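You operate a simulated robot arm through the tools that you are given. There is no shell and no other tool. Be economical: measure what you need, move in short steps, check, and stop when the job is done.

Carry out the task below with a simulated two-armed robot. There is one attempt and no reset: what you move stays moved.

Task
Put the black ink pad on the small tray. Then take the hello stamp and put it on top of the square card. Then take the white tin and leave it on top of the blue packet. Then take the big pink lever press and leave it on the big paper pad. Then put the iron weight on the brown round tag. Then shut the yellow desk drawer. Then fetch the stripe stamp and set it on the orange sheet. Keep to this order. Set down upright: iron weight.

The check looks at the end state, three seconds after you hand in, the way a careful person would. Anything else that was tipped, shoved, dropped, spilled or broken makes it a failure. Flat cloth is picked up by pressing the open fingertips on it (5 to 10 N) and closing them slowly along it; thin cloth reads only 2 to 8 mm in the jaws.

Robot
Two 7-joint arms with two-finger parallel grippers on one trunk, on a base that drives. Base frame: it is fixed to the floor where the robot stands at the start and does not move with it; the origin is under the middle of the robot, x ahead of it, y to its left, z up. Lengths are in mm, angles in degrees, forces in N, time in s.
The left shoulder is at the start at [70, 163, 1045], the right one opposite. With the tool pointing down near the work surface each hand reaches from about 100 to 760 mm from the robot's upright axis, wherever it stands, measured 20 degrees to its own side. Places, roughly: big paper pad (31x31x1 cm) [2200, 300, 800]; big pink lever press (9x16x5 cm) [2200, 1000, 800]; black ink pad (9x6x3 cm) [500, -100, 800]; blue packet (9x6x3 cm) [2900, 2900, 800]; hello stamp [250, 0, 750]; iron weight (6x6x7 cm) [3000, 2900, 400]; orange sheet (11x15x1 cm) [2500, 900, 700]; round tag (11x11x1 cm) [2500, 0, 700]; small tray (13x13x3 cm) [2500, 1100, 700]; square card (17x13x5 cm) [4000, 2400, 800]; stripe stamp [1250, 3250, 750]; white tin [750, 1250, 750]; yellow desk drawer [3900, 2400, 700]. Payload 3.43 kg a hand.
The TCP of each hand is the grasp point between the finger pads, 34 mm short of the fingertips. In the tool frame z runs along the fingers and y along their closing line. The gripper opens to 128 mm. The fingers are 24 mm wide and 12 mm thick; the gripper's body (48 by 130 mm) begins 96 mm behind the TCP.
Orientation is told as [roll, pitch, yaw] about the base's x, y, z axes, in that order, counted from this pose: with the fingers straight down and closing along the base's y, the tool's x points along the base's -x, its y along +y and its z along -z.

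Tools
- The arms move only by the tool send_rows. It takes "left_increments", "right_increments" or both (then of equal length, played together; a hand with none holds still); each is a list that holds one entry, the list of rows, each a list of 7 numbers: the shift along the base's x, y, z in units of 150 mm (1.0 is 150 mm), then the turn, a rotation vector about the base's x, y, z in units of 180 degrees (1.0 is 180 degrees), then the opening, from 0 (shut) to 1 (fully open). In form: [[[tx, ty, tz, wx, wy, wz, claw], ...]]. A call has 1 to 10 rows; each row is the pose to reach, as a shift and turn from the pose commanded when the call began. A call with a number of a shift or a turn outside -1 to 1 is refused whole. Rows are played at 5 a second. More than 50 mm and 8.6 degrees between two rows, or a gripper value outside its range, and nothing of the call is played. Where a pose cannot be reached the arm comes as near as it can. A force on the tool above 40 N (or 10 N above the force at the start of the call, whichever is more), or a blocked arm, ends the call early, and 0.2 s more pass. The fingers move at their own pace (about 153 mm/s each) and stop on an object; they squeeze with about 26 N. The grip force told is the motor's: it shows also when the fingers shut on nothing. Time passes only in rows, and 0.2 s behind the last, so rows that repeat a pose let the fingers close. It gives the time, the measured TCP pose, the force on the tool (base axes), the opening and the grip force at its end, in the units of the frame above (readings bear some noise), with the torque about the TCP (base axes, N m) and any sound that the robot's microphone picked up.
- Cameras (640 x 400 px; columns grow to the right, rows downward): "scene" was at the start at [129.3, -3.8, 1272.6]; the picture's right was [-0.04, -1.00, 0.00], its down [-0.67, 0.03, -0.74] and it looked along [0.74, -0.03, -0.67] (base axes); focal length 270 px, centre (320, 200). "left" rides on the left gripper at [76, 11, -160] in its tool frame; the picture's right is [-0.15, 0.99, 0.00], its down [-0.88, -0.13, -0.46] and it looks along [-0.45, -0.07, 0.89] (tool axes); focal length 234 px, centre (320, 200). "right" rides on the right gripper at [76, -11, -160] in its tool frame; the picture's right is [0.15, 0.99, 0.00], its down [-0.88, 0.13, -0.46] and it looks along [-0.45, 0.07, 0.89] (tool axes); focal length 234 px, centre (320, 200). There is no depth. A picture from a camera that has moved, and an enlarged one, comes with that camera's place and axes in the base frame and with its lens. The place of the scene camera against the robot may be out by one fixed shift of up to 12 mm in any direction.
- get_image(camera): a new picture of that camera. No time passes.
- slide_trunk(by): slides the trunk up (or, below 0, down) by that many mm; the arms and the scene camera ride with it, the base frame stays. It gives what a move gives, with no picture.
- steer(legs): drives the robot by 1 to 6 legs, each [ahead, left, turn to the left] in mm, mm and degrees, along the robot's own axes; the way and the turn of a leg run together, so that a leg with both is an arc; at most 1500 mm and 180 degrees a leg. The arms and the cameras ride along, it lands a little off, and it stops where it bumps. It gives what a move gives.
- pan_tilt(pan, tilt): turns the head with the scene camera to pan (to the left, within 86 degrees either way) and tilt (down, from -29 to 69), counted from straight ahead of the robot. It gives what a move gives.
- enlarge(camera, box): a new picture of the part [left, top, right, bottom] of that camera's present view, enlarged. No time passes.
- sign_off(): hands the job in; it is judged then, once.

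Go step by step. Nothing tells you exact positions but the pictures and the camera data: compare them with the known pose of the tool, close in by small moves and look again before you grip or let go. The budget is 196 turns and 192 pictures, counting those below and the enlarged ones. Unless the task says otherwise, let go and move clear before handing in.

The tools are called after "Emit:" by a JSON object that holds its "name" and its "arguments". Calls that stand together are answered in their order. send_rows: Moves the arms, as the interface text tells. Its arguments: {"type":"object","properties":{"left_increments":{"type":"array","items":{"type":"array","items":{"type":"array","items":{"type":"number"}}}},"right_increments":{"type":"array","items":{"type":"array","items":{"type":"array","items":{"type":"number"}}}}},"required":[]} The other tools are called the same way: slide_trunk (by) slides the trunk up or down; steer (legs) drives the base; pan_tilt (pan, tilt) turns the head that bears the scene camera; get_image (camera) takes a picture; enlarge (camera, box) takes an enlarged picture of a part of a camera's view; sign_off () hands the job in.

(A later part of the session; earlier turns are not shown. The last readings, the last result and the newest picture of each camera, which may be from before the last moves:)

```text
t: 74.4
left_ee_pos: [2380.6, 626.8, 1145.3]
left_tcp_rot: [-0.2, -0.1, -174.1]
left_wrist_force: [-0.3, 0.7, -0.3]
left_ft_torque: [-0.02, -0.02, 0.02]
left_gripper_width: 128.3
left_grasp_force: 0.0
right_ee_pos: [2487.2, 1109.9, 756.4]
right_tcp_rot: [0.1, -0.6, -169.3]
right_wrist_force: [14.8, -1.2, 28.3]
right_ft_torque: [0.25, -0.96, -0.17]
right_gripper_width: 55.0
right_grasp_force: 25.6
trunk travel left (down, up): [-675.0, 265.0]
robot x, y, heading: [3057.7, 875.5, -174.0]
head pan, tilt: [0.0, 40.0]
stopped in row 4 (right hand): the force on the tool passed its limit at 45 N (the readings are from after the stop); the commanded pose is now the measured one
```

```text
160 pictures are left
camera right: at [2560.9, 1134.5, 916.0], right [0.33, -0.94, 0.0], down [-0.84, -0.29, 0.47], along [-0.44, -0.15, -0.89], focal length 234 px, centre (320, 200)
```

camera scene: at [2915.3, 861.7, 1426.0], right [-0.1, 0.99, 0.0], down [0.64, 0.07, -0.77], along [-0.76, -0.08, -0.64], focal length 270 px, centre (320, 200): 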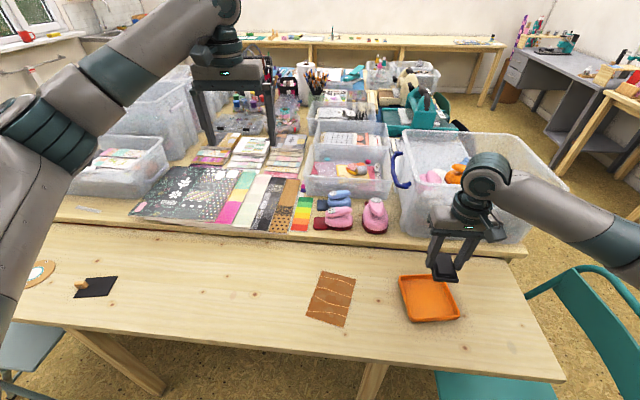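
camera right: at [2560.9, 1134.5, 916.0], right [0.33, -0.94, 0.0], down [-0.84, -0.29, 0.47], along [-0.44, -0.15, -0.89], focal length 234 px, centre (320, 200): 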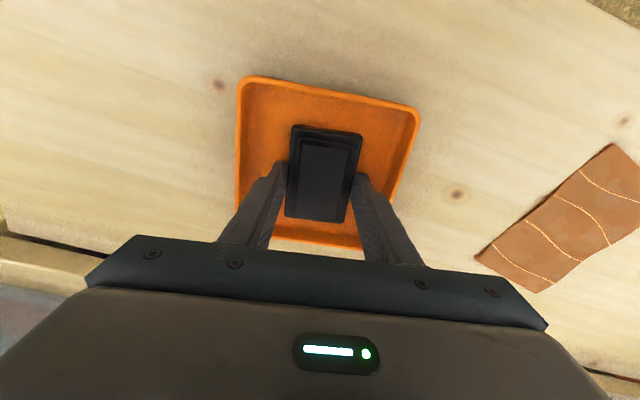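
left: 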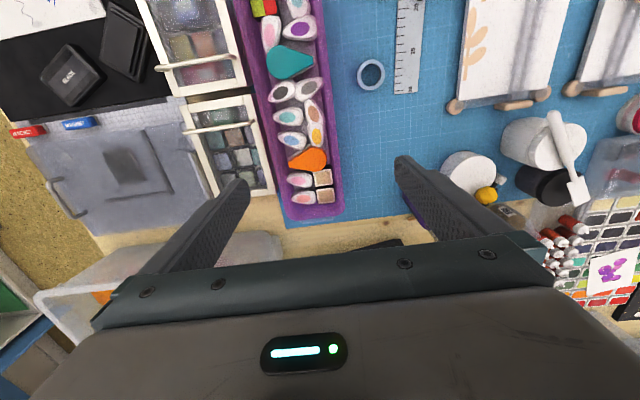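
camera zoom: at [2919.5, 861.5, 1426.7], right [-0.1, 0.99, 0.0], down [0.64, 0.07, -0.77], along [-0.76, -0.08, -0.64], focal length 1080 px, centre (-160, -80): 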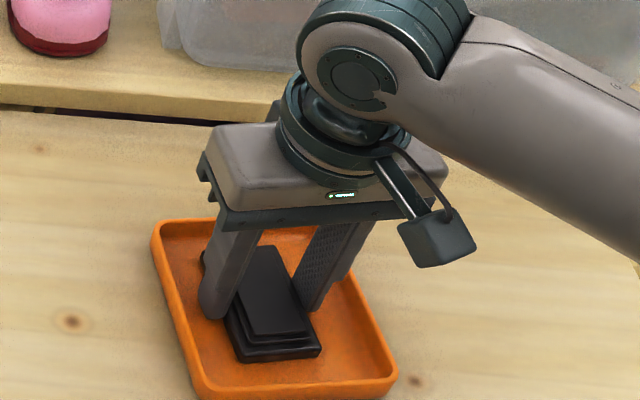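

Contact at z≈756; the pad sits inside the tray but slightly toward the far side. I'll lift slightly, centre it 6 mm, and re-lower slowly.

Emit:
{"name": "send_rows", "arguments": {"right_increments": [[[0.0, 0, 0.03, 0, 0, 0, 0.3], [0.045, 0, 0.03, 0, 0, 0, 0.3], [0.045, 0, 0.015, 0, 0, 0, 0.3], [0.045, 0, 0.005, 0, 0, 0, 0.3], [0.045, 0, 0.0, 0, 0, 0, 0.3]]]}}

Emit:
{"name": "enlarge", "arguments": {"camera": "scene", "box": [360, 220, 520, 320]}}

```text
t: 75.6
left_ee_pos: [2380.4, 625.0, 1144.9]
left_tcp_rot: [-0.1, -0.1, -174.1]
left_wrist_force: [0.3, 0.0, 0.5]
left_ft_torque: [0.01, 0.05, -0.02]
left_gripper_width: 128.2
left_grasp_force: 0.1
right_ee_pos: [2492.6, 1110.6, 757.0]
right_tcp_rot: [0.0, -1.0, -169.3]
right_wrist_force: [-8.1, 4.5, 39.0]
right_ft_torque: [0.12, -0.63, 0.13]
right_gripper_width: 55.4
right_grasp_force: 25.9
trunk travel left (down, up): [-675.0, 265.0]
robot x, y, heading: [3053.6, 874.6, -173.8]
head pan, tilt: [0.0, 40.0]
```

```text
4.00 times, centred on (440, 270) of scene
camera zoom: at [2918.7, 861.2, 1426.8], right [-0.1, 0.99, 0.0], down [0.64, 0.07, -0.77], along [-0.76, -0.08, -0.64], focal length 1080 px, centre (-160, -80)
```

zoom: 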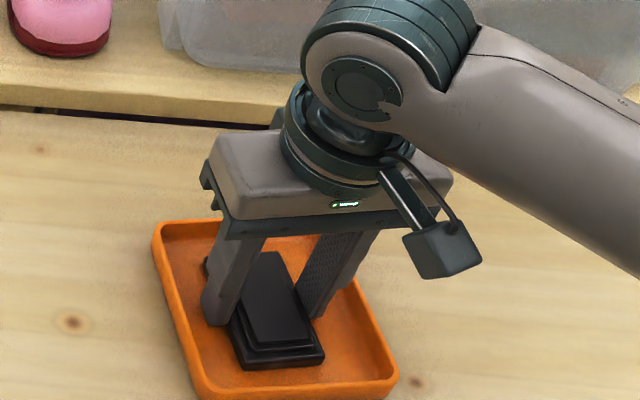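

It rests on the tray floor. Relieving the force, opening slightly and lifting away.

Emit:
{"name": "send_rows", "arguments": {"right_increments": [[[0, 0, 0.01, 0, 0, 0, 0.3], [0, 0, 0.015, 0, 0, 0, 0.5], [0, 0, 0.015, 0, 0, 0, 0.57], [0, 0, 0.1, 0, 0, 0, 0.57], [0, 0, 0.3, 0, 0, 0, 0.57], [0, 0, 0.6, 0, 0, 0, 0.57], [0, 0, 0.9, 0, 0, 0, 0.57]]]}}

Emit:
{"name": "get_image", "arguments": {"camera": "right"}}

Emit:
{"name": "get_image", "arguments": {"camera": "scene"}}

```text
t: 77.2
left_ee_pos: [2378.6, 625.5, 1143.0]
left_tcp_rot: [-0.1, -0.1, -174.1]
left_wrist_force: [0.3, 0.5, 0.8]
left_ft_torque: [0.01, 0.0, 0.01]
left_gripper_width: 128.1
left_grasp_force: 0.0
right_ee_pos: [2494.0, 1108.5, 889.4]
right_tcp_rot: [0.0, -0.4, -169.2]
right_wrist_force: [-0.3, -0.1, -0.5]
right_ft_torque: [0.02, 0.03, 0.02]
right_gripper_width: 73.0
right_grasp_force: 0.1
trunk travel left (down, up): [-675.0, 265.0]
robot x, y, heading: [3055.7, 876.9, -174.0]
head pan, tilt: [0.0, 40.0]
```

```text
158 pictures are left
camera right: at [2565.5, 1133.7, 1047.4], right [0.33, -0.94, 0.0], down [-0.84, -0.29, 0.46], along [-0.44, -0.15, -0.89], focal length 234 px, centre (320, 200)
```

right: 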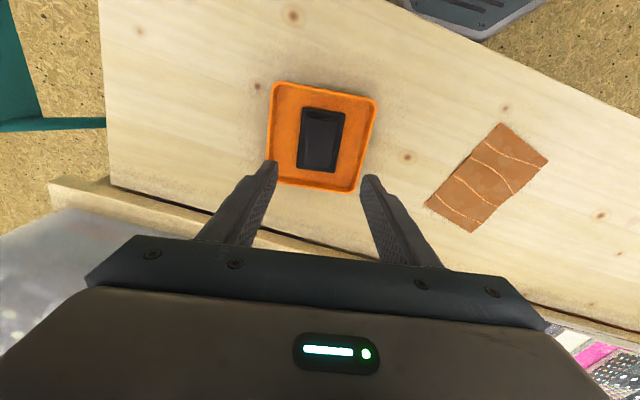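

```text
157 pictures are left
camera scene: at [2916.2, 861.6, 1426.0], right [-0.1, 0.99, 0.0], down [0.64, 0.07, -0.77], along [-0.76, -0.08, -0.64], focal length 270 px, centre (320, 200)
```

scene: 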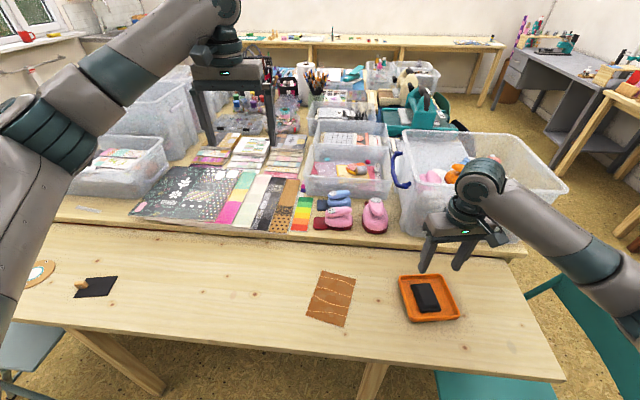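

The ink pad lies flat in the tray. Next the hello stamp: I'll drive back along the right side and stop facing the island's right edge.

Emit:
{"name": "steer", "arguments": {"legs": [[-200, 0, -6], [0, 1500, 0], [0, 340, 0], [1500, 0, 0], [1450, 0, 0], [0, 0, -90]]}}

Emit:
{"name": "pan_tilt", "arguments": {"pan": 0, "tilt": 35}}

Emit:
{"name": "get_image", "arguments": {"camera": "scene"}}

```text
t: 104.8
left_ee_pos: [156.1, -376.4, 1142.5]
left_tcp_rot: [0.1, 0.0, 95.3]
left_wrist_force: [0.0, -0.5, -0.3]
left_ft_torque: [0.0, 0.01, 0.02]
left_gripper_width: 128.1
left_grasp_force: 0.0
right_ee_pos: [639.1, -496.6, 888.3]
right_tcp_rot: [-0.1, -0.5, 100.1]
right_wrist_force: [-0.2, 1.1, -0.3]
right_ft_torque: [-0.02, 0.01, -0.01]
right_gripper_width: 73.1
right_grasp_force: 0.1
trunk travel left (down, up): [-675.0, 265.0]
robot x, y, heading: [402.4, -1055.0, 95.4]
head pan, tilt: [0.0, 40.0]
```

```text
t: 105.5
left_ee_pos: [156.1, -377.6, 1142.1]
left_tcp_rot: [0.0, -0.1, 95.4]
left_wrist_force: [0.5, 0.2, -0.9]
left_ft_torque: [0.01, -0.02, -0.02]
left_gripper_width: 128.0
left_grasp_force: 0.1
right_ee_pos: [639.9, -497.0, 888.2]
right_tcp_rot: [0.0, -0.5, 100.2]
right_wrist_force: [-0.2, -0.8, -0.2]
right_ft_torque: [-0.02, -0.01, 0.0]
right_gripper_width: 72.8
right_grasp_force: 0.0
trunk travel left (down, up): [-675.0, 265.0]
robot x, y, heading: [399.9, -1057.3, 95.4]
head pan, tilt: [0.0, 35.0]
```

```text
156 pictures are left
camera scene: at [383.2, -918.9, 1433.5], right [1.0, 0.1, 0.0], down [0.05, -0.57, -0.82], along [-0.08, 0.82, -0.57], focal length 270 px, centre (320, 200)
```

scene: 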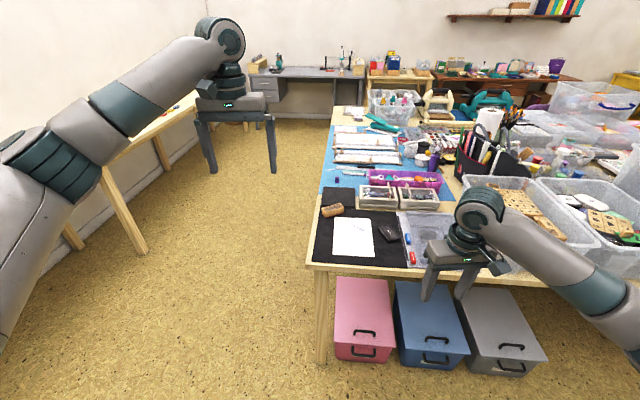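

The stamp is at the near corner of the island. I'll raise the right hand a little and drive in closer.

Emit:
{"name": "send_rows", "arguments": {"right_increments": [[[0, 0, 0.3, 0, 0, 0, 0.6], [0, 0, 0.6, 0, 0, 0, 0.6]]]}}

Emit:
{"name": "steer", "arguments": {"legs": [[0, 164, -5], [400, 0, 0]]}}

Emit:
{"name": "get_image", "arguments": {"camera": "right"}}

Emit:
{"name": "get_image", "arguments": {"camera": "scene"}}

```text
t: 106.1
left_ee_pos: [157.2, -377.4, 1142.5]
left_tcp_rot: [-0.1, 0.1, 95.4]
left_wrist_force: [0.9, -0.1, 0.4]
left_ft_torque: [0.01, -0.02, -0.02]
left_gripper_width: 128.0
left_grasp_force: 0.0
right_ee_pos: [638.3, -497.4, 979.4]
right_tcp_rot: [0.0, -0.5, 100.2]
right_wrist_force: [0.1, -0.4, -0.3]
right_ft_torque: [-0.04, -0.01, 0.01]
right_gripper_width: 76.8
right_grasp_force: 0.0
trunk travel left (down, up): [-675.0, 265.0]
robot x, y, heading: [400.9, -1054.5, 95.5]
head pan, tilt: [0.0, 35.0]
```

```text
t: 109.7
left_ee_pos: [40.5, 40.3, 1142.7]
left_tcp_rot: [0.0, 0.0, 90.6]
left_wrist_force: [0.4, 0.2, 0.5]
left_ft_torque: [0.0, -0.01, 0.02]
left_gripper_width: 128.1
left_grasp_force: 0.0
right_ee_pos: [513.1, -118.2, 978.3]
right_tcp_rot: [-0.1, -0.5, 95.4]
right_wrist_force: [0.5, 0.1, 0.5]
right_ft_torque: [-0.03, -0.01, 0.02]
right_gripper_width: 76.8
right_grasp_force: 0.1
trunk travel left (down, up): [-675.0, 265.0]
robot x, y, heading: [226.9, -655.5, 90.7]
head pan, tilt: [0.0, 35.0]
```

```text
155 pictures are left
camera right: at [530.5, -195.1, 1136.8], right [-0.97, -0.24, 0.0], down [-0.21, 0.86, 0.46], along [-0.11, 0.45, -0.89], focal length 234 px, centre (320, 200)
```

right: 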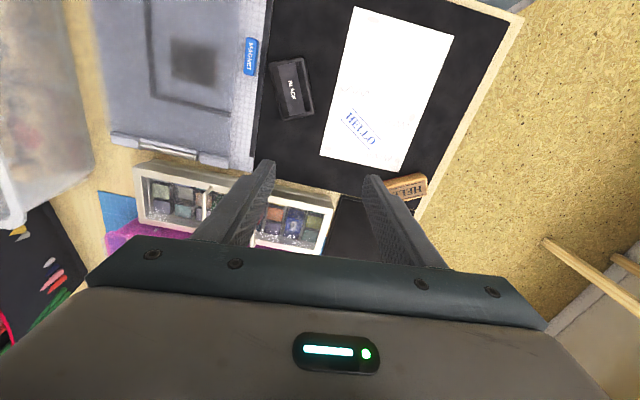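

```text
154 pictures are left
camera scene: at [223.9, -518.6, 1433.6], right [1.0, 0.01, 0.0], down [0.01, -0.57, -0.82], along [-0.01, 0.82, -0.57], focal length 270 px, centre (320, 200)
```

scene: 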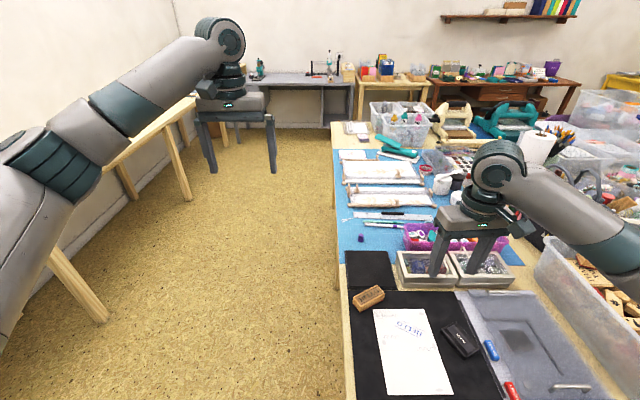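

The hello stamp is at about (355,-64), long axis ≈29°, near the table corner. Moving the right hand above it with fingers across its short side.

Emit:
{"name": "send_rows", "arguments": {"right_increments": [[[-0.11, 0.04, -0.05, 0, 0, -0.041, 0.7], [-0.22, 0.08, -0.1, 0, 0, -0.082, 0.7], [-0.33, 0.12, -0.15, 0, 0, -0.123, 0.7], [-0.44, 0.16, -0.2, 0, 0, -0.164, 0.7], [-0.55, 0.2, -0.25, 0, 0, -0.205, 0.7], [-0.66, 0.24, -0.3, 0, 0, -0.246, 0.7], [-0.77, 0.28, -0.35, 0, 0, -0.287, 0.7], [-0.88, 0.32, -0.4, 0, 0, -0.328, 0.7], [-1.0, 0.36, -0.45, 0, 0, -0.369, 0.7], [-1.0, 0.36, -0.45, 0, 0, -0.369, 0.7]]]}}

Emit:
{"name": "get_image", "arguments": {"camera": "right"}}

```text
t: 111.9
left_ee_pos: [41.5, 39.7, 1142.3]
left_tcp_rot: [0.0, 0.0, 90.8]
left_wrist_force: [0.1, 0.1, -0.4]
left_ft_torque: [0.01, 0.02, 0.0]
left_gripper_width: 128.1
left_grasp_force: 0.0
right_ee_pos: [362.4, -62.8, 909.2]
right_tcp_rot: [0.0, -0.5, 29.0]
right_wrist_force: [-0.5, 0.1, 1.1]
right_ft_torque: [0.0, 0.02, 0.0]
right_gripper_width: 89.6
right_grasp_force: 0.2
trunk travel left (down, up): [-675.0, 265.0]
robot x, y, heading: [230.0, -655.3, 90.6]
head pan, tilt: [0.0, 35.0]
```

```text
153 pictures are left
camera right: at [300.3, -111.7, 1067.3], right [-0.61, 0.79, 0.0], down [0.7, 0.54, 0.46], along [0.37, 0.28, -0.89], focal length 234 px, centre (320, 200)
```

right: 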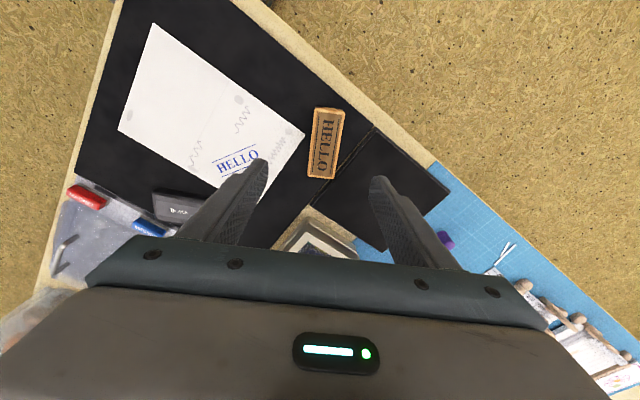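

Emit:
{"name": "send_rows", "arguments": {"right_increments": [[[-0.03, 0, -0.2, 0, 0, 0.008, 0.7], [-0.06, -0.006, -0.45, 0, 0, 0.016, 0.7], [-0.06, -0.006, -0.65, 0, 0, 0.016, 0.7], [-0.06, -0.006, -0.72, 0, 0, 0.016, 0.7]]]}}

Emit:
{"name": "get_image", "arguments": {"camera": "right"}}

Emit:
{"name": "enlarge", "arguments": {"camera": "scene", "box": [300, 230, 460, 330]}}

```text
t: 112.9
left_ee_pos: [42.2, 40.4, 1141.8]
left_tcp_rot: [-0.1, 0.0, 90.7]
left_wrist_force: [0.0, 0.4, 0.3]
left_ft_torque: [0.03, 0.02, 0.01]
left_gripper_width: 128.0
left_grasp_force: 0.0
right_ee_pos: [351.4, -67.1, 803.0]
right_tcp_rot: [0.0, -0.4, 31.9]
right_wrist_force: [-0.7, -0.4, 0.8]
right_ft_torque: [-0.03, -0.01, 0.03]
right_gripper_width: 89.5
right_grasp_force: 0.1
trunk travel left (down, up): [-675.0, 265.0]
robot x, y, heading: [227.9, -654.4, 90.7]
head pan, tilt: [0.0, 35.0]
```

```text
152 pictures are left
camera right: at [291.5, -117.1, 961.3], right [-0.65, 0.76, 0.0], down [0.67, 0.58, 0.46], along [0.35, 0.3, -0.89], focal length 234 px, centre (320, 200)
```

right: 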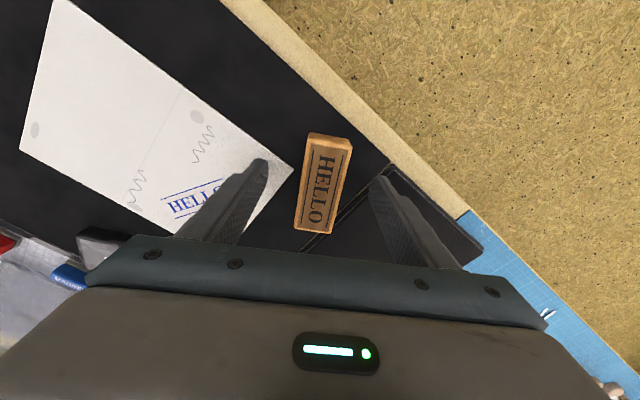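

```text
4.00 times, centred on (380, 280) of scene
camera zoom: at [223.7, -518.4, 1433.6], right [1.0, 0.01, 0.0], down [0.01, -0.57, -0.82], along [-0.01, 0.82, -0.57], focal length 1080 px, centre (80, -120)
```

zoom: 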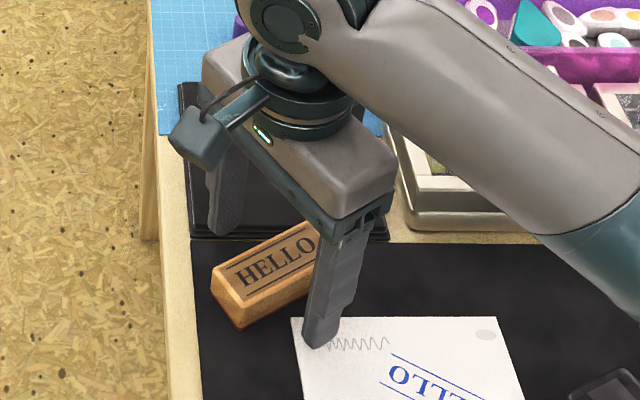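

Emit:
{"name": "send_rows", "arguments": {"right_increments": [[[0.01, 0.01, -0.03, 0, 0, 0, 0.7], [0.01, 0.01, -0.03, 0, 0, 0, 0.5], [0.01, 0.01, -0.03, 0, 0, 0, 0.3], [0.01, 0.01, -0.03, 0, 0, 0, 0.18], [0.01, 0.01, -0.03, 0, 0, 0, 0.18]]]}}

Emit:
{"name": "get_image", "arguments": {"camera": "right"}}

```text
t: 114.1
left_ee_pos: [42.4, 39.6, 1141.9]
left_tcp_rot: [0.0, 0.0, 90.8]
left_wrist_force: [-0.6, 1.0, 1.7]
left_ft_torque: [0.02, -0.03, -0.04]
left_gripper_width: 127.9
left_grasp_force: 0.1
right_ee_pos: [354.1, -63.7, 798.6]
right_tcp_rot: [-0.1, -0.5, 32.0]
right_wrist_force: [-0.4, 1.0, 1.4]
right_ft_torque: [0.08, -0.01, -0.05]
right_gripper_width: 35.2
right_grasp_force: 25.6
trunk travel left (down, up): [-675.0, 265.0]
robot x, y, heading: [232.9, -660.4, 90.6]
head pan, tilt: [0.0, 35.0]
```

```text
150 pictures are left
camera right: at [293.7, -115.6, 956.8], right [-0.65, 0.76, 0.0], down [0.67, 0.57, 0.46], along [0.35, 0.3, -0.89], focal length 234 px, centre (320, 200)
```

right: 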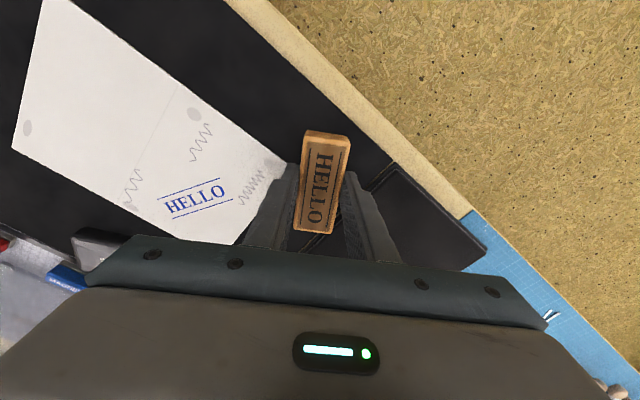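

Gripped at 35 mm. Lifting and driving around to the yellow desk in the back-left corner.

Emit:
{"name": "send_rows", "arguments": {"right_increments": [[[0, 0, 0.25, 0, 0, 0, 0.18], [0, 0, 0.55, 0, 0, 0, 0.18], [0, -0.1, 0.8, 0, 0, 0, 0.18], [0, -0.2, 1.0, 0, 0, 0, 0.18]]]}}

Emit:
{"name": "steer", "arguments": {"legs": [[-300, 0, 0], [0, 0, -91], [1500, 0, 0], [1400, 0, 0], [0, 1500, 0], [0, 1300, 0]]}}

Emit:
{"name": "get_image", "arguments": {"camera": "scene"}}

Emit:
{"name": "get_image", "arguments": {"camera": "right"}}

```text
t: 115.1
left_ee_pos: [40.9, 39.8, 1141.5]
left_tcp_rot: [0.0, 0.0, 90.7]
left_wrist_force: [1.0, -0.6, 0.0]
left_ft_torque: [0.01, 0.01, 0.01]
left_gripper_width: 127.9
left_grasp_force: 0.1
right_ee_pos: [353.6, -95.3, 947.0]
right_tcp_rot: [-0.1, -0.4, 32.1]
right_wrist_force: [-0.3, -0.7, -1.4]
right_ft_torque: [-0.01, 0.01, 0.0]
right_gripper_width: 35.3
right_grasp_force: 25.7
trunk travel left (down, up): [-675.0, 265.0]
robot x, y, heading: [229.5, -656.5, 90.7]
head pan, tilt: [0.0, 35.0]
```

```text
t: 144.3
left_ee_pos: [3687.0, 1275.6, 1140.9]
left_tcp_rot: [-0.1, 0.0, 5.7]
left_wrist_force: [0.3, 1.3, 0.5]
left_ft_torque: [-0.11, 0.0, -0.02]
left_gripper_width: 128.0
left_grasp_force: 0.1
right_ee_pos: [3582.0, 954.8, 947.5]
right_tcp_rot: [-0.2, -0.7, -52.9]
right_wrist_force: [0.1, 0.5, -1.0]
right_ft_torque: [-0.09, 0.01, 0.0]
right_gripper_width: 35.3
right_grasp_force: 25.8
trunk travel left (down, up): [-675.0, 265.0]
robot x, y, heading: [3013.6, 1023.8, 5.9]
head pan, tilt: [0.0, 35.0]
stopped in leg 6: the robot was blocked; the commanded pose is now the measured one
```

```text
149 pictures are left
camera scene: at [3144.2, 1042.9, 1433.4], right [0.1, -0.99, 0.0], down [-0.57, -0.06, -0.82], along [0.81, 0.08, -0.57], focal length 270 px, centre (320, 200)
```

scene: 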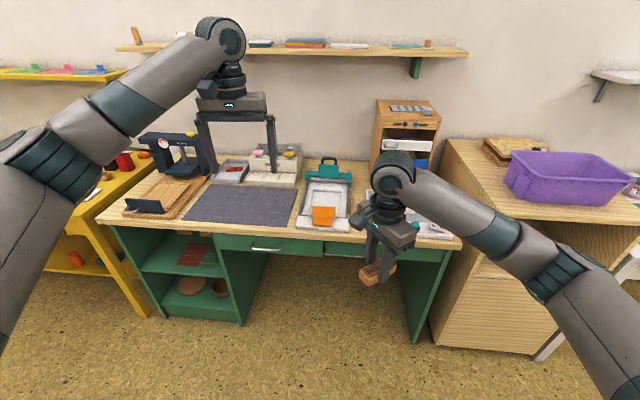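

```text
148 pictures are left
camera right: at [3525.8, 1008.4, 1105.0], right [0.7, 0.71, -0.01], down [0.63, -0.62, 0.46], along [0.33, -0.33, -0.89], focal length 234 px, centre (320, 200)
```

right: 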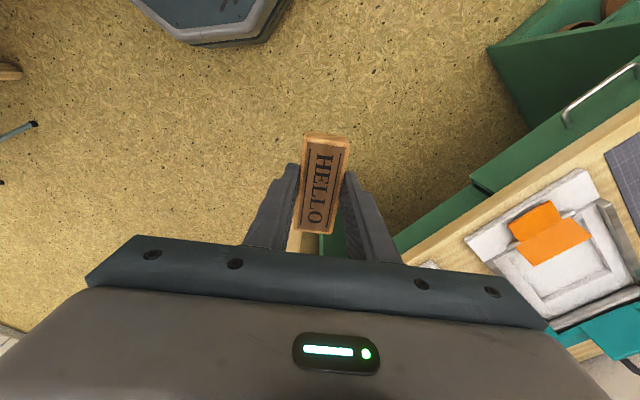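

The base was blocked at (3013,1024). I'll look to the left and down to see what it met.

Emit:
{"name": "pan_tilt", "arguments": {"pan": 80, "tilt": 50}}

Emit:
{"name": "get_image", "arguments": {"camera": "scene"}}

```text
t: 145.8
left_ee_pos: [3686.6, 1273.4, 1142.9]
left_tcp_rot: [0.1, 0.0, 5.6]
left_wrist_force: [-0.5, 0.1, 0.0]
left_ft_torque: [0.0, -0.01, 0.02]
left_gripper_width: 127.9
left_grasp_force: 0.1
right_ee_pos: [3581.1, 952.5, 946.8]
right_tcp_rot: [-0.2, -0.5, -53.0]
right_wrist_force: [-0.3, 0.3, -1.3]
right_ft_torque: [-0.03, 0.0, 0.02]
right_gripper_width: 35.2
right_grasp_force: 26.6
trunk travel left (down, up): [-675.0, 265.0]
robot x, y, heading: [3011.4, 1025.6, 6.0]
head pan, tilt: [80.0, 50.0]
```

```text
147 pictures are left
camera scene: at [3061.0, 1108.2, 1411.9], right [1.0, -0.07, 0.0], down [-0.06, -0.76, -0.64], along [0.05, 0.64, -0.77], focal length 270 px, centre (320, 200)
```

scene: 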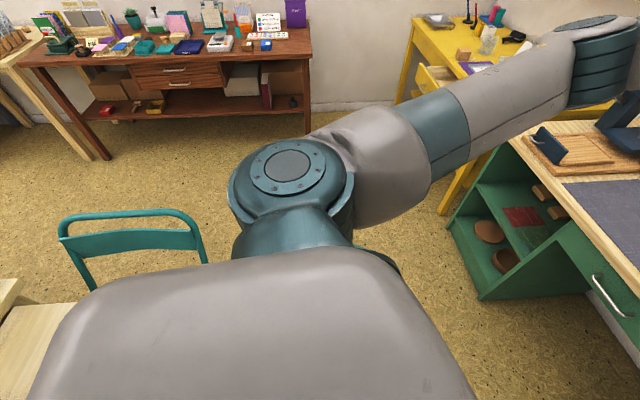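

The left rear of the base likely met the teal chair. I'll ease away, raise the right hand, then pass with more clearance to the yellow desk.

Emit:
{"name": "send_rows", "arguments": {"right_increments": [[[0, 0, 0.3, 0, 0, 0, 0.18], [0, 0, 0.6, 0, 0, 0, 0.18], [0, 0, 0.9, 0, 0, 0, 0.18]]]}}

Emit:
{"name": "steer", "arguments": {"legs": [[0, -60, 0], [250, 0, -6], [0, 1450, 0]]}}

Emit:
{"name": "pan_tilt", "arguments": {"pan": 0, "tilt": 35}}

Emit:
{"name": "get_image", "arguments": {"camera": "scene"}}

```text
t: 146.6
left_ee_pos: [3685.7, 1274.1, 1143.3]
left_tcp_rot: [0.0, -0.2, 5.7]
left_wrist_force: [-0.3, 0.4, 0.4]
left_ft_torque: [-0.02, -0.03, 0.01]
left_gripper_width: 128.1
left_grasp_force: 0.1
right_ee_pos: [3580.2, 953.4, 1083.5]
right_tcp_rot: [-0.1, -0.5, -53.0]
right_wrist_force: [0.9, 1.0, -0.4]
right_ft_torque: [0.0, 0.0, 0.01]
right_gripper_width: 35.0
right_grasp_force: 26.2
trunk travel left (down, up): [-675.0, 265.0]
robot x, y, heading: [3009.0, 1027.9, 5.8]
head pan, tilt: [80.0, 50.0]
```

```text
t: 155.8
left_ee_pos: [3945.7, 2622.3, 1142.6]
left_tcp_rot: [0.0, 0.0, 0.6]
left_wrist_force: [0.0, 0.1, -0.3]
left_ft_torque: [-0.02, 0.01, 0.0]
left_gripper_width: 127.9
left_grasp_force: 0.1
right_ee_pos: [3812.0, 2312.7, 1083.3]
right_tcp_rot: [-0.1, -0.7, -58.0]
right_wrist_force: [-0.7, 0.4, -0.9]
right_ft_torque: [0.02, -0.02, 0.0]
right_gripper_width: 35.1
right_grasp_force: 26.0
trunk travel left (down, up): [-675.0, 265.0]
robot x, y, heading: [3251.0, 2438.9, 0.9]
head pan, tilt: [80.0, 50.0]
```

```text
t: 157.3
left_ee_pos: [3945.2, 2621.6, 1142.4]
left_tcp_rot: [0.0, 0.0, 0.7]
left_wrist_force: [-0.3, 0.3, -0.1]
left_ft_torque: [-0.01, 0.02, -0.04]
left_gripper_width: 127.9
left_grasp_force: 0.0
right_ee_pos: [3811.7, 2313.5, 1082.7]
right_tcp_rot: [-0.1, -0.6, -58.1]
right_wrist_force: [-0.6, 0.3, -0.7]
right_ft_torque: [-0.04, 0.0, 0.01]
right_gripper_width: 35.1
right_grasp_force: 25.6
trunk travel left (down, up): [-675.0, 265.0]
robot x, y, heading: [3248.7, 2433.1, 0.7]
head pan, tilt: [0.0, 35.0]
```

```text
146 pictures are left
camera scene: at [3383.2, 2436.8, 1433.6], right [0.02, -1.0, 0.0], down [-0.57, -0.01, -0.82], along [0.82, 0.01, -0.57], focal length 270 px, centre (320, 200)
```

scene: 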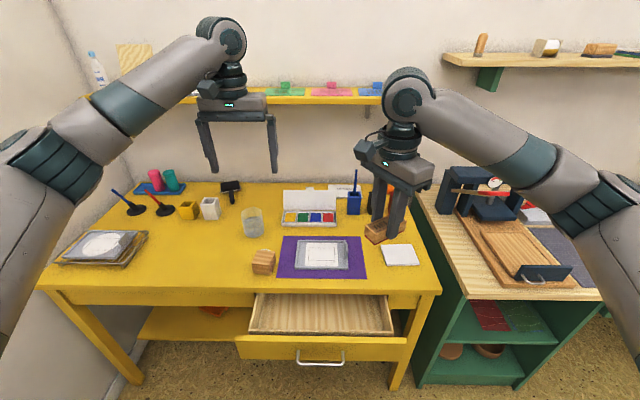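

Emit:
{"name": "enlarge", "arguments": {"camera": "scene", "box": [240, 180, 460, 320]}}

```text
2.86 times, centred on (350, 250) of scene
camera zoom: at [3383.2, 2436.8, 1433.6], right [0.02, -1.0, 0.0], down [-0.57, -0.01, -0.82], along [0.82, 0.01, -0.57], focal length 772 px, centre (234, 57)
```

zoom: 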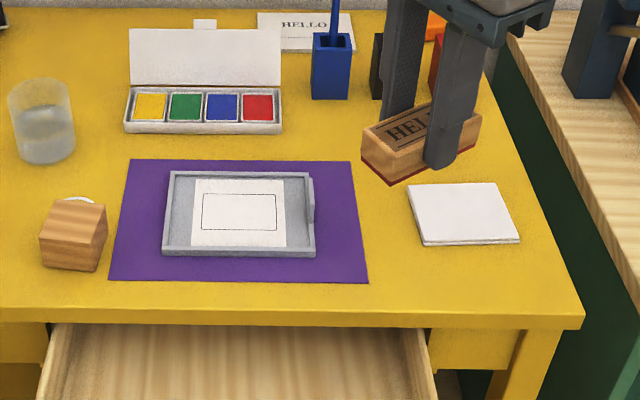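

The listed 17×13 item matches the grey tray with the white card at about (4030,2438). I'll drive a little closer and left so the right hand reaches it.

Emit:
{"name": "steer", "arguments": {"legs": [[0, 225, 0], [115, 0, 0]]}}

Emit:
{"name": "send_rows", "arguments": {"right_increments": [[[0.08, -0.1, -0.1, 0, 0, -0.044, 0.18], [0.16, -0.2, -0.2, 0, 0, -0.088, 0.18], [0.24, -0.3, -0.3, 0, 0, -0.132, 0.18], [0.32, -0.4, -0.4, 0, 0, -0.178, 0.18], [0.4, -0.5, -0.5, 0, 0, -0.178, 0.18], [0.5, -0.6, -0.7, 0, 0, -0.178, 0.18]]]}}

Emit:
{"name": "get_image", "arguments": {"camera": "right"}}

Emit:
{"name": "get_image", "arguments": {"camera": "scene"}}

```text
t: 158.6
left_ee_pos: [3945.1, 2734.8, 1144.3]
left_tcp_rot: [-0.2, -0.1, 2.2]
left_wrist_force: [0.4, 0.9, 0.0]
left_ft_torque: [-0.07, -0.03, 0.0]
left_gripper_width: 127.9
left_grasp_force: 0.1
right_ee_pos: [3821.2, 2420.8, 1084.9]
right_tcp_rot: [-0.1, -0.8, -56.4]
right_wrist_force: [-0.3, 0.2, -0.4]
right_ft_torque: [-0.09, 0.02, -0.01]
right_gripper_width: 34.8
right_grasp_force: 26.0
trunk travel left (down, up): [-675.0, 265.0]
robot x, y, heading: [3254.2, 2525.7, 2.3]
head pan, tilt: [0.0, 35.0]
stopped in leg 1: the robot was blocked; the commanded pose is now the measured one
```

```text
t: 160.0
left_ee_pos: [3947.6, 2726.8, 1143.9]
left_tcp_rot: [0.0, 0.1, 2.2]
left_wrist_force: [-0.2, 0.2, 0.4]
left_ft_torque: [0.02, 0.0, 0.01]
left_gripper_width: 128.1
left_grasp_force: 0.1
right_ee_pos: [3898.8, 2325.1, 978.3]
right_tcp_rot: [0.0, -0.5, -88.4]
right_wrist_force: [-0.7, 0.0, -1.1]
right_ft_torque: [0.01, -0.01, -0.01]
right_gripper_width: 35.1
right_grasp_force: 26.5
trunk travel left (down, up): [-675.0, 265.0]
robot x, y, heading: [3257.1, 2519.3, 2.0]
head pan, tilt: [0.0, 35.0]
```

```text
144 pictures are left
camera right: at [3884.8, 2400.5, 1136.7], right [0.99, 0.17, 0.0], down [0.15, -0.87, 0.46], along [0.08, -0.46, -0.89], focal length 234 px, centre (320, 200)
```

right: 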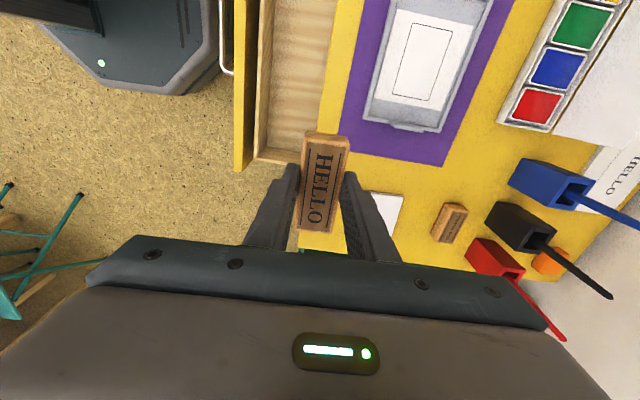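

```text
143 pictures are left
camera scene: at [3390.8, 2528.3, 1433.5], right [0.04, -1.0, 0.0], down [-0.57, -0.02, -0.82], along [0.82, 0.03, -0.57], focal length 270 px, centre (320, 200)
```

scene: 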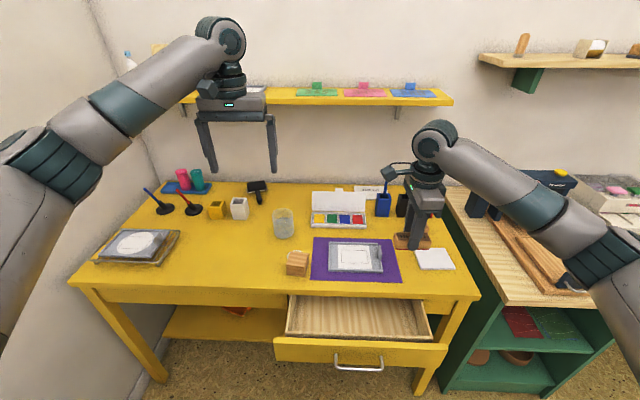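

Blocked by the side desk on the left, but reach from here is fine if I go forward a bit. Driving 130 mm ahead, then centring the stamp over the card.

Emit:
{"name": "steer", "arguments": {"legs": [[130, 0, -2]]}}

Emit:
{"name": "get_image", "arguments": {"camera": "right"}}

```text
t: 161.3
left_ee_pos: [4082.0, 2706.5, 1143.4]
left_tcp_rot: [-0.1, -0.1, 0.0]
left_wrist_force: [0.1, 0.2, 0.0]
left_ft_torque: [0.0, -0.04, 0.02]
left_gripper_width: 127.8
left_grasp_force: 0.0
right_ee_pos: [4018.3, 2304.2, 979.7]
right_tcp_rot: [0.0, -0.6, -90.6]
right_wrist_force: [0.1, -0.2, -0.7]
right_ft_torque: [-0.02, 0.0, 0.01]
right_gripper_width: 35.3
right_grasp_force: 25.7
trunk travel left (down, up): [-675.0, 265.0]
robot x, y, heading: [3385.7, 2526.5, 0.5]
head pan, tilt: [0.0, 35.0]
```

```text
142 pictures are left
camera right: at [4006.7, 2381.0, 1137.9], right [0.99, 0.14, 0.0], down [0.12, -0.88, 0.46], along [0.06, -0.46, -0.89], focal length 234 px, centre (320, 200)
```

right: 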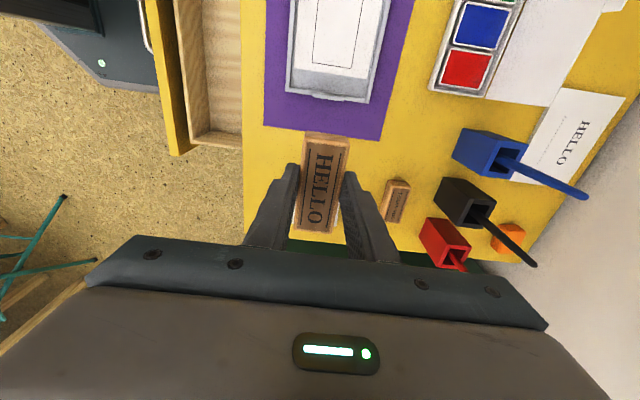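

Emit:
{"name": "send_rows", "arguments": {"right_increments": [[[0.02, 0.25, 0, 0, 0, 0, 0.18], [0.04, 0.5, 0, 0, 0, 0, 0.18], [0.06, 0.75, 0, 0, 0, 0, 0.18], [0.08, 0.89, -0.1, 0, 0, 0, 0.18]]]}}

Emit:
{"name": "get_image", "arguments": {"camera": "right"}}

Emit:
{"name": "get_image", "arguments": {"camera": "scene"}}

```text
t: 162.3
left_ee_pos: [4083.4, 2706.8, 1143.5]
left_tcp_rot: [-0.1, 0.0, 0.1]
left_wrist_force: [0.6, -0.7, 1.0]
left_ft_torque: [-0.01, 0.04, 0.01]
left_gripper_width: 128.0
left_grasp_force: 0.0
right_ee_pos: [4031.4, 2437.1, 964.2]
right_tcp_rot: [0.1, -0.6, -90.7]
right_wrist_force: [-0.2, 1.0, -0.2]
right_ft_torque: [0.0, 0.01, 0.0]
right_gripper_width: 35.3
right_grasp_force: 25.8
trunk travel left (down, up): [-675.0, 265.0]
robot x, y, heading: [3386.4, 2524.6, 0.3]
head pan, tilt: [0.0, 35.0]
```

```text
141 pictures are left
camera right: at [4019.5, 2514.7, 1121.6], right [0.99, 0.13, 0.0], down [0.12, -0.88, 0.47], along [0.06, -0.46, -0.89], focal length 234 px, centre (320, 200)
```

right: 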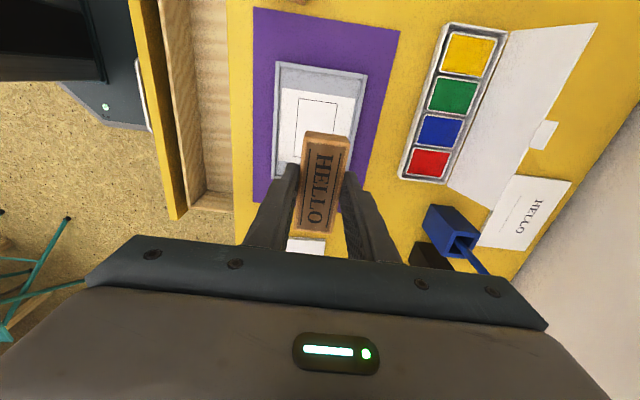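

```text
140 pictures are left
camera scene: at [3519.0, 2528.0, 1433.6], right [0.0, -1.0, 0.0], down [-0.57, 0.0, -0.82], along [0.82, 0.0, -0.57], focal length 270 px, centre (320, 200)
```

scene: 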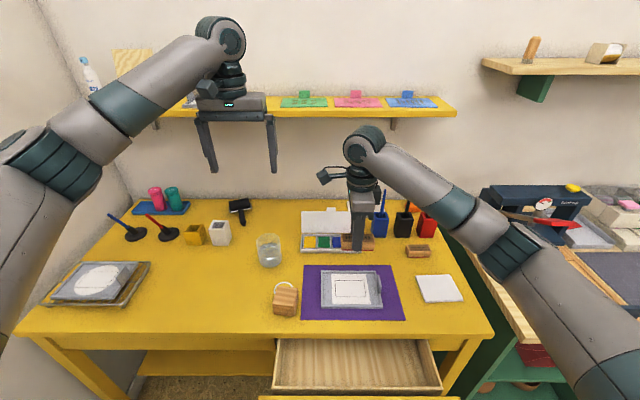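

Card tray is centred near (4019,2441). Aligning and lowering partway.

Emit:
{"name": "send_rows", "arguments": {"right_increments": [[[-0.04, 0.01, -0.2, 0, 0, 0, 0.18], [-0.08, 0.025, -0.45, 0, 0, 0, 0.18], [-0.08, 0.025, -0.7, 0, 0, 0, 0.18], [-0.08, 0.025, -0.85, 0, 0, 0, 0.18], [-0.08, 0.025, -0.88, 0, 0, 0, 0.18]]]}}

Emit:
{"name": "get_image", "arguments": {"camera": "right"}}

Emit:
{"name": "enlarge", "arguments": {"camera": "scene", "box": [270, 220, 430, 320]}}

```text
t: 163.5
left_ee_pos: [4083.5, 2706.9, 1144.2]
left_tcp_rot: [0.1, -0.2, 0.0]
left_wrist_force: [0.3, 0.3, 0.6]
left_ft_torque: [0.0, -0.03, 0.03]
left_gripper_width: 128.0
left_grasp_force: 0.0
right_ee_pos: [4016.0, 2441.1, 831.3]
right_tcp_rot: [0.1, -0.6, -90.7]
right_wrist_force: [-0.1, -0.3, -1.4]
right_ft_torque: [0.0, 0.02, 0.0]
right_gripper_width: 35.1
right_grasp_force: 26.3
trunk travel left (down, up): [-675.0, 265.0]
robot x, y, heading: [3385.0, 2525.1, 0.2]
head pan, tilt: [0.0, 35.0]
```

```text
139 pictures are left
camera right: at [4005.6, 2517.5, 989.5], right [0.99, 0.13, 0.0], down [0.12, -0.88, 0.46], along [0.06, -0.46, -0.89], focal length 234 px, centre (320, 200)
```

right: 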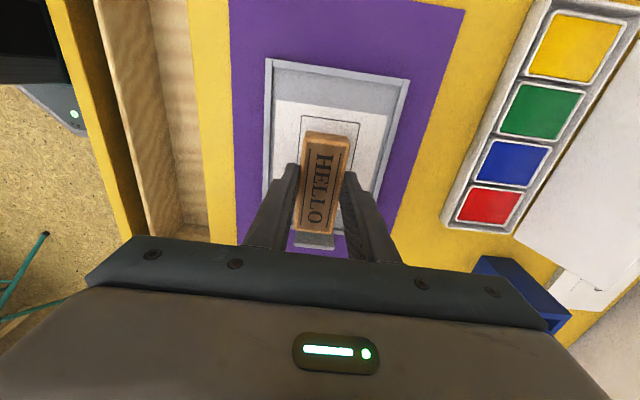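

```text
4.00 times, centred on (350, 270) of scene
camera zoom: at [3518.6, 2527.2, 1433.6], right [0.0, -1.0, 0.0], down [-0.57, 0.0, -0.82], along [0.82, 0.0, -0.57], focal length 1080 px, centre (200, -80)
```

zoom: 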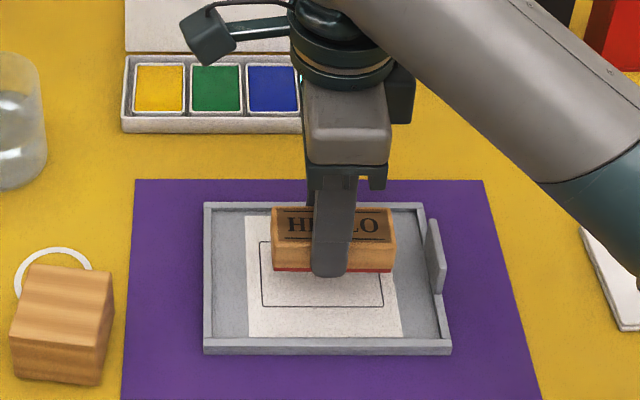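

Emit:
{"name": "send_rows", "arguments": {"right_increments": [[[0, 0, -0.07, 0, 0, 0, 0.18], [0, 0, -0.12, 0, 0, 0, 0.18], [0, 0, -0.15, 0, 0, 0, 0.18], [0, 0, -0.17, 0, 0, 0, 0.18], [0, 0, -0.19, 0, 0, 0, 0.18], [0, 0, -0.21, 0, 0, 0, 0.18], [0, 0, -0.23, 0, 0, 0, 0.18], [0, 0, -0.25, 0, 0, 0, 0.18]]]}}

Emit:
{"name": "enlarge", "arguments": {"camera": "scene", "box": [270, 220, 430, 320]}}

```text
t: 165.3
left_ee_pos: [4081.0, 2707.9, 1144.5]
left_tcp_rot: [0.0, -0.2, 0.0]
left_wrist_force: [0.8, 0.8, 0.7]
left_ft_torque: [0.01, -0.01, 0.02]
left_gripper_width: 128.1
left_grasp_force: 0.2
right_ee_pos: [4017.1, 2440.6, 797.6]
right_tcp_rot: [0.3, -0.6, -90.6]
right_wrist_force: [2.2, 0.9, 22.1]
right_ft_torque: [0.06, -0.02, 0.0]
right_gripper_width: 35.5
right_grasp_force: 26.2
trunk travel left (down, up): [-675.0, 265.0]
robot x, y, heading: [3383.0, 2524.2, -0.2]
head pan, tilt: [0.0, 35.0]
```

```text
4.00 times, centred on (350, 270) of scene
camera zoom: at [3516.5, 2527.7, 1434.1], right [0.0, -1.0, 0.0], down [-0.57, 0.0, -0.82], along [0.82, 0.0, -0.57], focal length 1080 px, centre (200, -80)
```

zoom: 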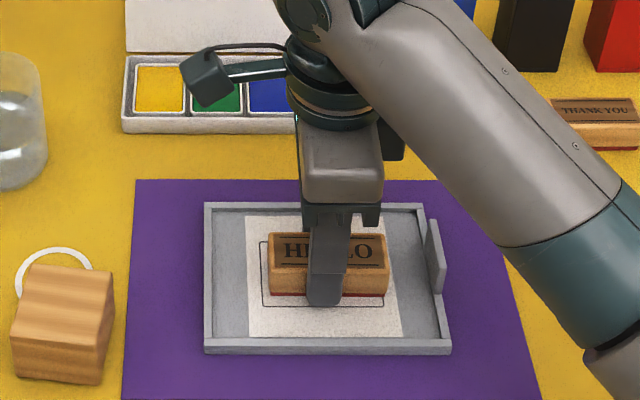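

Stamp is resting on the card. Relieving pressure, opening and lifting.

Emit:
{"name": "send_rows", "arguments": {"right_increments": [[[0, 0, 0.015, 0, 0, 0, 0.18], [0, 0, 0.015, 0, 0, 0, 0.35], [0, 0, 0.015, 0, 0, 0, 0.5], [0, 0, 0.15, 0, 0, 0, 0.5], [0, 0, 0.4, 0, 0, 0, 0.5], [0, 0, 0.7, 0, 0, 0, 0.5], [0, 0, 1.0, 0, 0, 0, 0.5]]]}}

Emit:
{"name": "enlarge", "arguments": {"camera": "scene", "box": [230, 200, 470, 350]}}

```text
t: 166.9
left_ee_pos: [4081.4, 2706.6, 1143.2]
left_tcp_rot: [0.0, -0.2, 0.0]
left_wrist_force: [-0.2, 0.1, 0.7]
left_ft_torque: [-0.02, -0.04, 0.0]
left_gripper_width: 128.2
left_grasp_force: 0.1
right_ee_pos: [4019.9, 2437.9, 945.1]
right_tcp_rot: [0.0, -0.5, -90.5]
right_wrist_force: [1.0, -1.1, -0.8]
right_ft_torque: [-0.01, -0.03, -0.01]
right_gripper_width: 64.0
right_grasp_force: 0.0
trunk travel left (down, up): [-675.0, 265.0]
robot x, y, heading: [3389.0, 2529.6, 0.2]
head pan, tilt: [0.0, 35.0]
```

```text
2.67 times, centred on (350, 275) of scene
camera zoom: at [3517.8, 2527.3, 1433.6], right [0.0, -1.0, 0.0], down [-0.57, 0.0, -0.82], along [0.82, 0.0, -0.57], focal length 720 px, centre (240, 0)
```

zoom: 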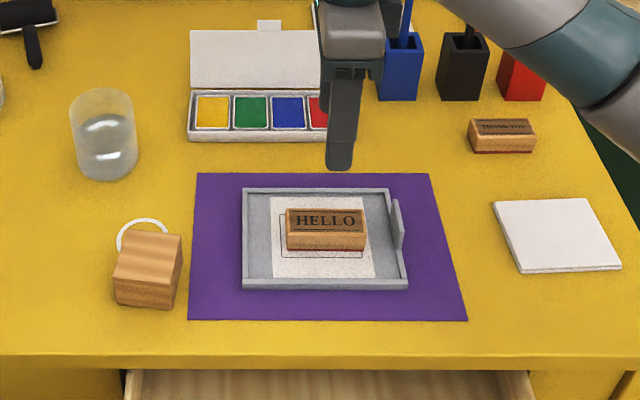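

The hello stamp lies on the card inside the tray. Next the white tin on the island's left part; I'll back off, turn round, drive down the left aisle and look.

Emit:
{"name": "steer", "arguments": {"legs": [[-170, 0, 0], [0, -220, 0], [0, 0, -180], [1400, 0, 0]]}}

Emit:
{"name": "pan_tilt", "arguments": {"pan": 25, "tilt": 30}}

Emit:
{"name": "get_image", "arguments": {"camera": "scene"}}

Emit:
{"name": "pan_tilt", "arguments": {"pan": -60, "tilt": 25}}

Emit:
{"name": "get_image", "arguments": {"camera": "scene"}}

```text
t: 168.5
left_ee_pos: [3937.2, 2670.2, 1143.0]
left_tcp_rot: [0.0, -0.1, -1.9]
left_wrist_force: [0.6, -0.2, -0.1]
left_ft_torque: [0.07, 0.04, -0.02]
left_gripper_width: 128.0
left_grasp_force: 0.0
right_ee_pos: [3867.4, 2402.1, 944.7]
right_tcp_rot: [0.0, -0.5, -92.6]
right_wrist_force: [0.0, -0.8, 0.2]
right_ft_torque: [0.05, 0.0, 0.01]
right_gripper_width: 64.2
right_grasp_force: 0.0
trunk travel left (down, up): [-675.0, 265.0]
robot x, y, heading: [3235.1, 2510.4, -1.6]
head pan, tilt: [0.0, 35.0]
stopped in leg 1: the robot was blocked; the commanded pose is now the measured one
```

```text
t: 169.4
left_ee_pos: [3938.5, 2671.0, 1144.3]
left_tcp_rot: [-0.1, 0.0, -2.0]
left_wrist_force: [-0.2, 0.0, 0.4]
left_ft_torque: [0.02, -0.01, 0.03]
left_gripper_width: 128.0
left_grasp_force: 0.0
right_ee_pos: [3867.5, 2405.1, 945.0]
right_tcp_rot: [0.0, -0.6, -92.5]
right_wrist_force: [0.0, -0.1, -0.2]
right_ft_torque: [-0.03, 0.0, 0.0]
right_gripper_width: 63.9
right_grasp_force: 0.1
trunk travel left (down, up): [-675.0, 265.0]
robot x, y, heading: [3233.3, 2516.3, -1.7]
head pan, tilt: [25.0, 30.0]
```

```text
135 pictures are left
camera scene: at [3363.5, 2548.6, 1441.4], right [0.4, -0.92, 0.0], down [-0.46, -0.2, -0.87], along [0.8, 0.34, -0.5], focal length 270 px, centre (320, 200)
```

scene: 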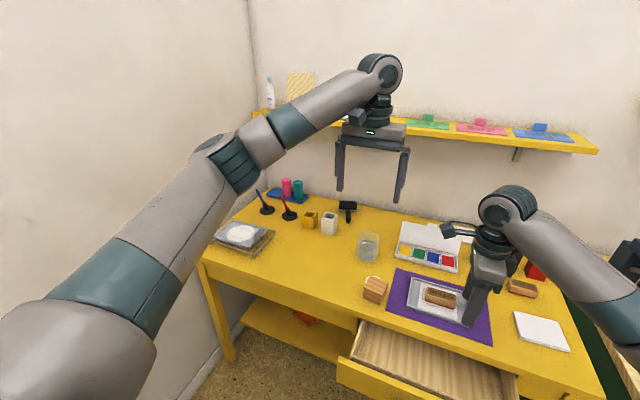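

```text
t: 170.9
left_ee_pos: [3937.0, 2671.2, 1143.5]
left_tcp_rot: [0.0, 0.1, -1.9]
left_wrist_force: [0.7, 0.7, 0.0]
left_ft_torque: [0.02, -0.03, -0.05]
left_gripper_width: 128.1
left_grasp_force: 0.0
right_ee_pos: [3867.7, 2405.6, 943.8]
right_tcp_rot: [-0.1, -0.6, -92.5]
right_wrist_force: [0.7, 0.0, -0.8]
right_ft_torque: [0.02, -0.01, 0.0]
right_gripper_width: 64.2
right_grasp_force: 0.1
trunk travel left (down, up): [-675.0, 265.0]
robot x, y, heading: [3235.0, 2513.5, -1.7]
head pan, tilt: [-60.0, 25.0]
```

```text
134 pictures are left
camera scene: at [3324.2, 2432.0, 1449.3], right [-0.88, -0.48, 0.0], down [-0.2, 0.37, -0.91], along [0.43, -0.8, -0.42], focal length 270 px, centre (320, 200)
```

scene: 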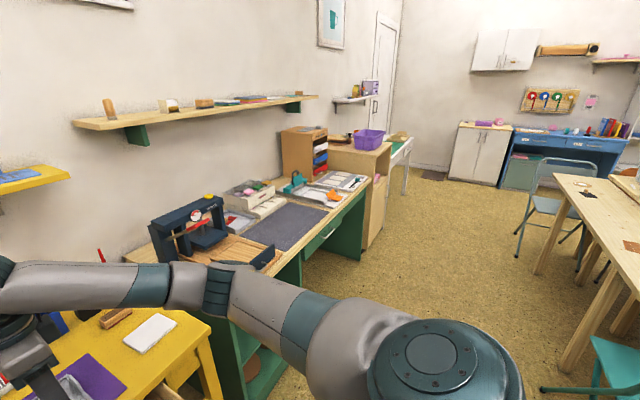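

I see the left side desk blocked the reverse. I'll shift right first, then turn and go down the aisle.

Emit:
{"name": "steer", "arguments": {"legs": [[0, -250, 0], [0, 0, -178], [1400, 0, 0]]}}

Emit:
{"name": "pan_tilt", "arguments": {"pan": 30, "tilt": 28}}

Emit:
{"name": "get_image", "arguments": {"camera": "scene"}}

Emit:
{"name": "pan_tilt", "arguments": {"pan": -70, "tilt": 28}}

Emit:
{"name": "get_image", "arguments": {"camera": "scene"}}

```text
t: 186.6
left_ee_pos: [1152.4, 2224.2, 1143.1]
left_tcp_rot: [-0.1, 0.1, 175.6]
left_wrist_force: [0.1, 0.2, -1.0]
left_ft_torque: [0.0, 0.01, 0.0]
left_gripper_width: 128.1
left_grasp_force: 0.2
right_ee_pos: [1234.0, 2486.7, 945.5]
right_tcp_rot: [0.0, -0.6, 84.9]
right_wrist_force: [0.0, 0.3, -0.1]
right_ft_torque: [-0.01, 0.01, 0.01]
right_gripper_width: 64.1
right_grasp_force: 0.1
trunk travel left (down, up): [-675.0, 265.0]
robot x, y, heading: [1863.0, 2349.3, 175.8]
head pan, tilt: [-60.0, 25.0]
```

```text
t: 188.3
left_ee_pos: [1152.7, 2225.3, 1143.3]
left_tcp_rot: [0.0, 0.0, 175.6]
left_wrist_force: [-0.2, -0.1, -0.9]
left_ft_torque: [-0.03, -0.01, -0.02]
left_gripper_width: 128.0
left_grasp_force: 0.1
right_ee_pos: [1235.5, 2487.6, 945.0]
right_tcp_rot: [-0.1, -0.7, 85.0]
right_wrist_force: [0.6, -0.4, -0.2]
right_ft_torque: [0.04, 0.03, -0.02]
right_gripper_width: 63.9
right_grasp_force: 0.1
trunk travel left (down, up): [-675.0, 265.0]
robot x, y, heading: [1864.2, 2347.2, 175.9]
head pan, tilt: [30.0, 28.0]
```

```text
133 pictures are left
camera scene: at [1725.9, 2314.1, 1444.5], right [-0.44, 0.9, 0.0], down [0.42, 0.2, -0.88], along [-0.79, -0.38, -0.47], focal length 270 px, centre (320, 200)
```

scene: 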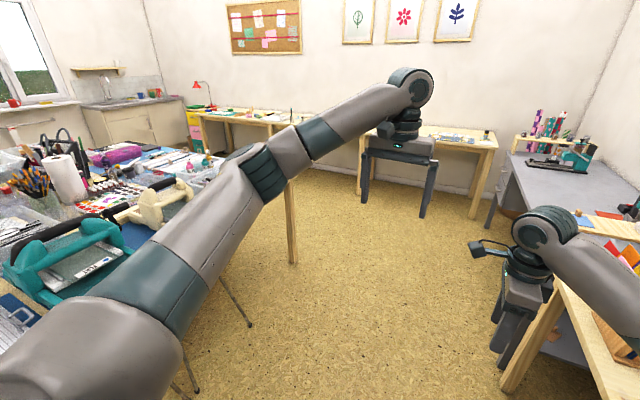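

```text
t: 190.0
left_ee_pos: [1152.8, 2224.2, 1143.4]
left_tcp_rot: [0.1, 0.0, 175.5]
left_wrist_force: [0.2, 0.0, 0.0]
left_ft_torque: [0.0, 0.03, 0.0]
left_gripper_width: 127.9
left_grasp_force: 0.1
right_ee_pos: [1235.0, 2486.8, 944.4]
right_tcp_rot: [0.0, -0.5, 84.9]
right_wrist_force: [0.4, -0.3, 0.1]
right_ft_torque: [-0.05, 0.02, -0.02]
right_gripper_width: 64.2
right_grasp_force: 0.1
trunk travel left (down, up): [-675.0, 265.0]
robot x, y, heading: [1860.1, 2349.9, 175.7]
head pan, tilt: [-70.0, 28.0]
```

```text
132 pictures are left
camera scene: at [1783.0, 2441.5, 1444.6], right [0.96, 0.27, 0.0], down [0.13, -0.45, -0.88], along [-0.24, 0.85, -0.47], focal length 270 px, centre (320, 200)
```

scene: 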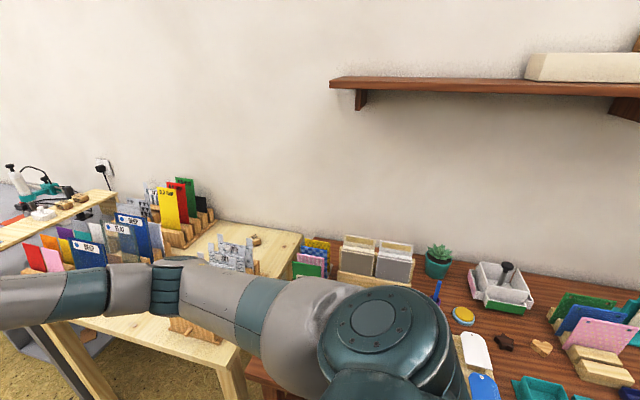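

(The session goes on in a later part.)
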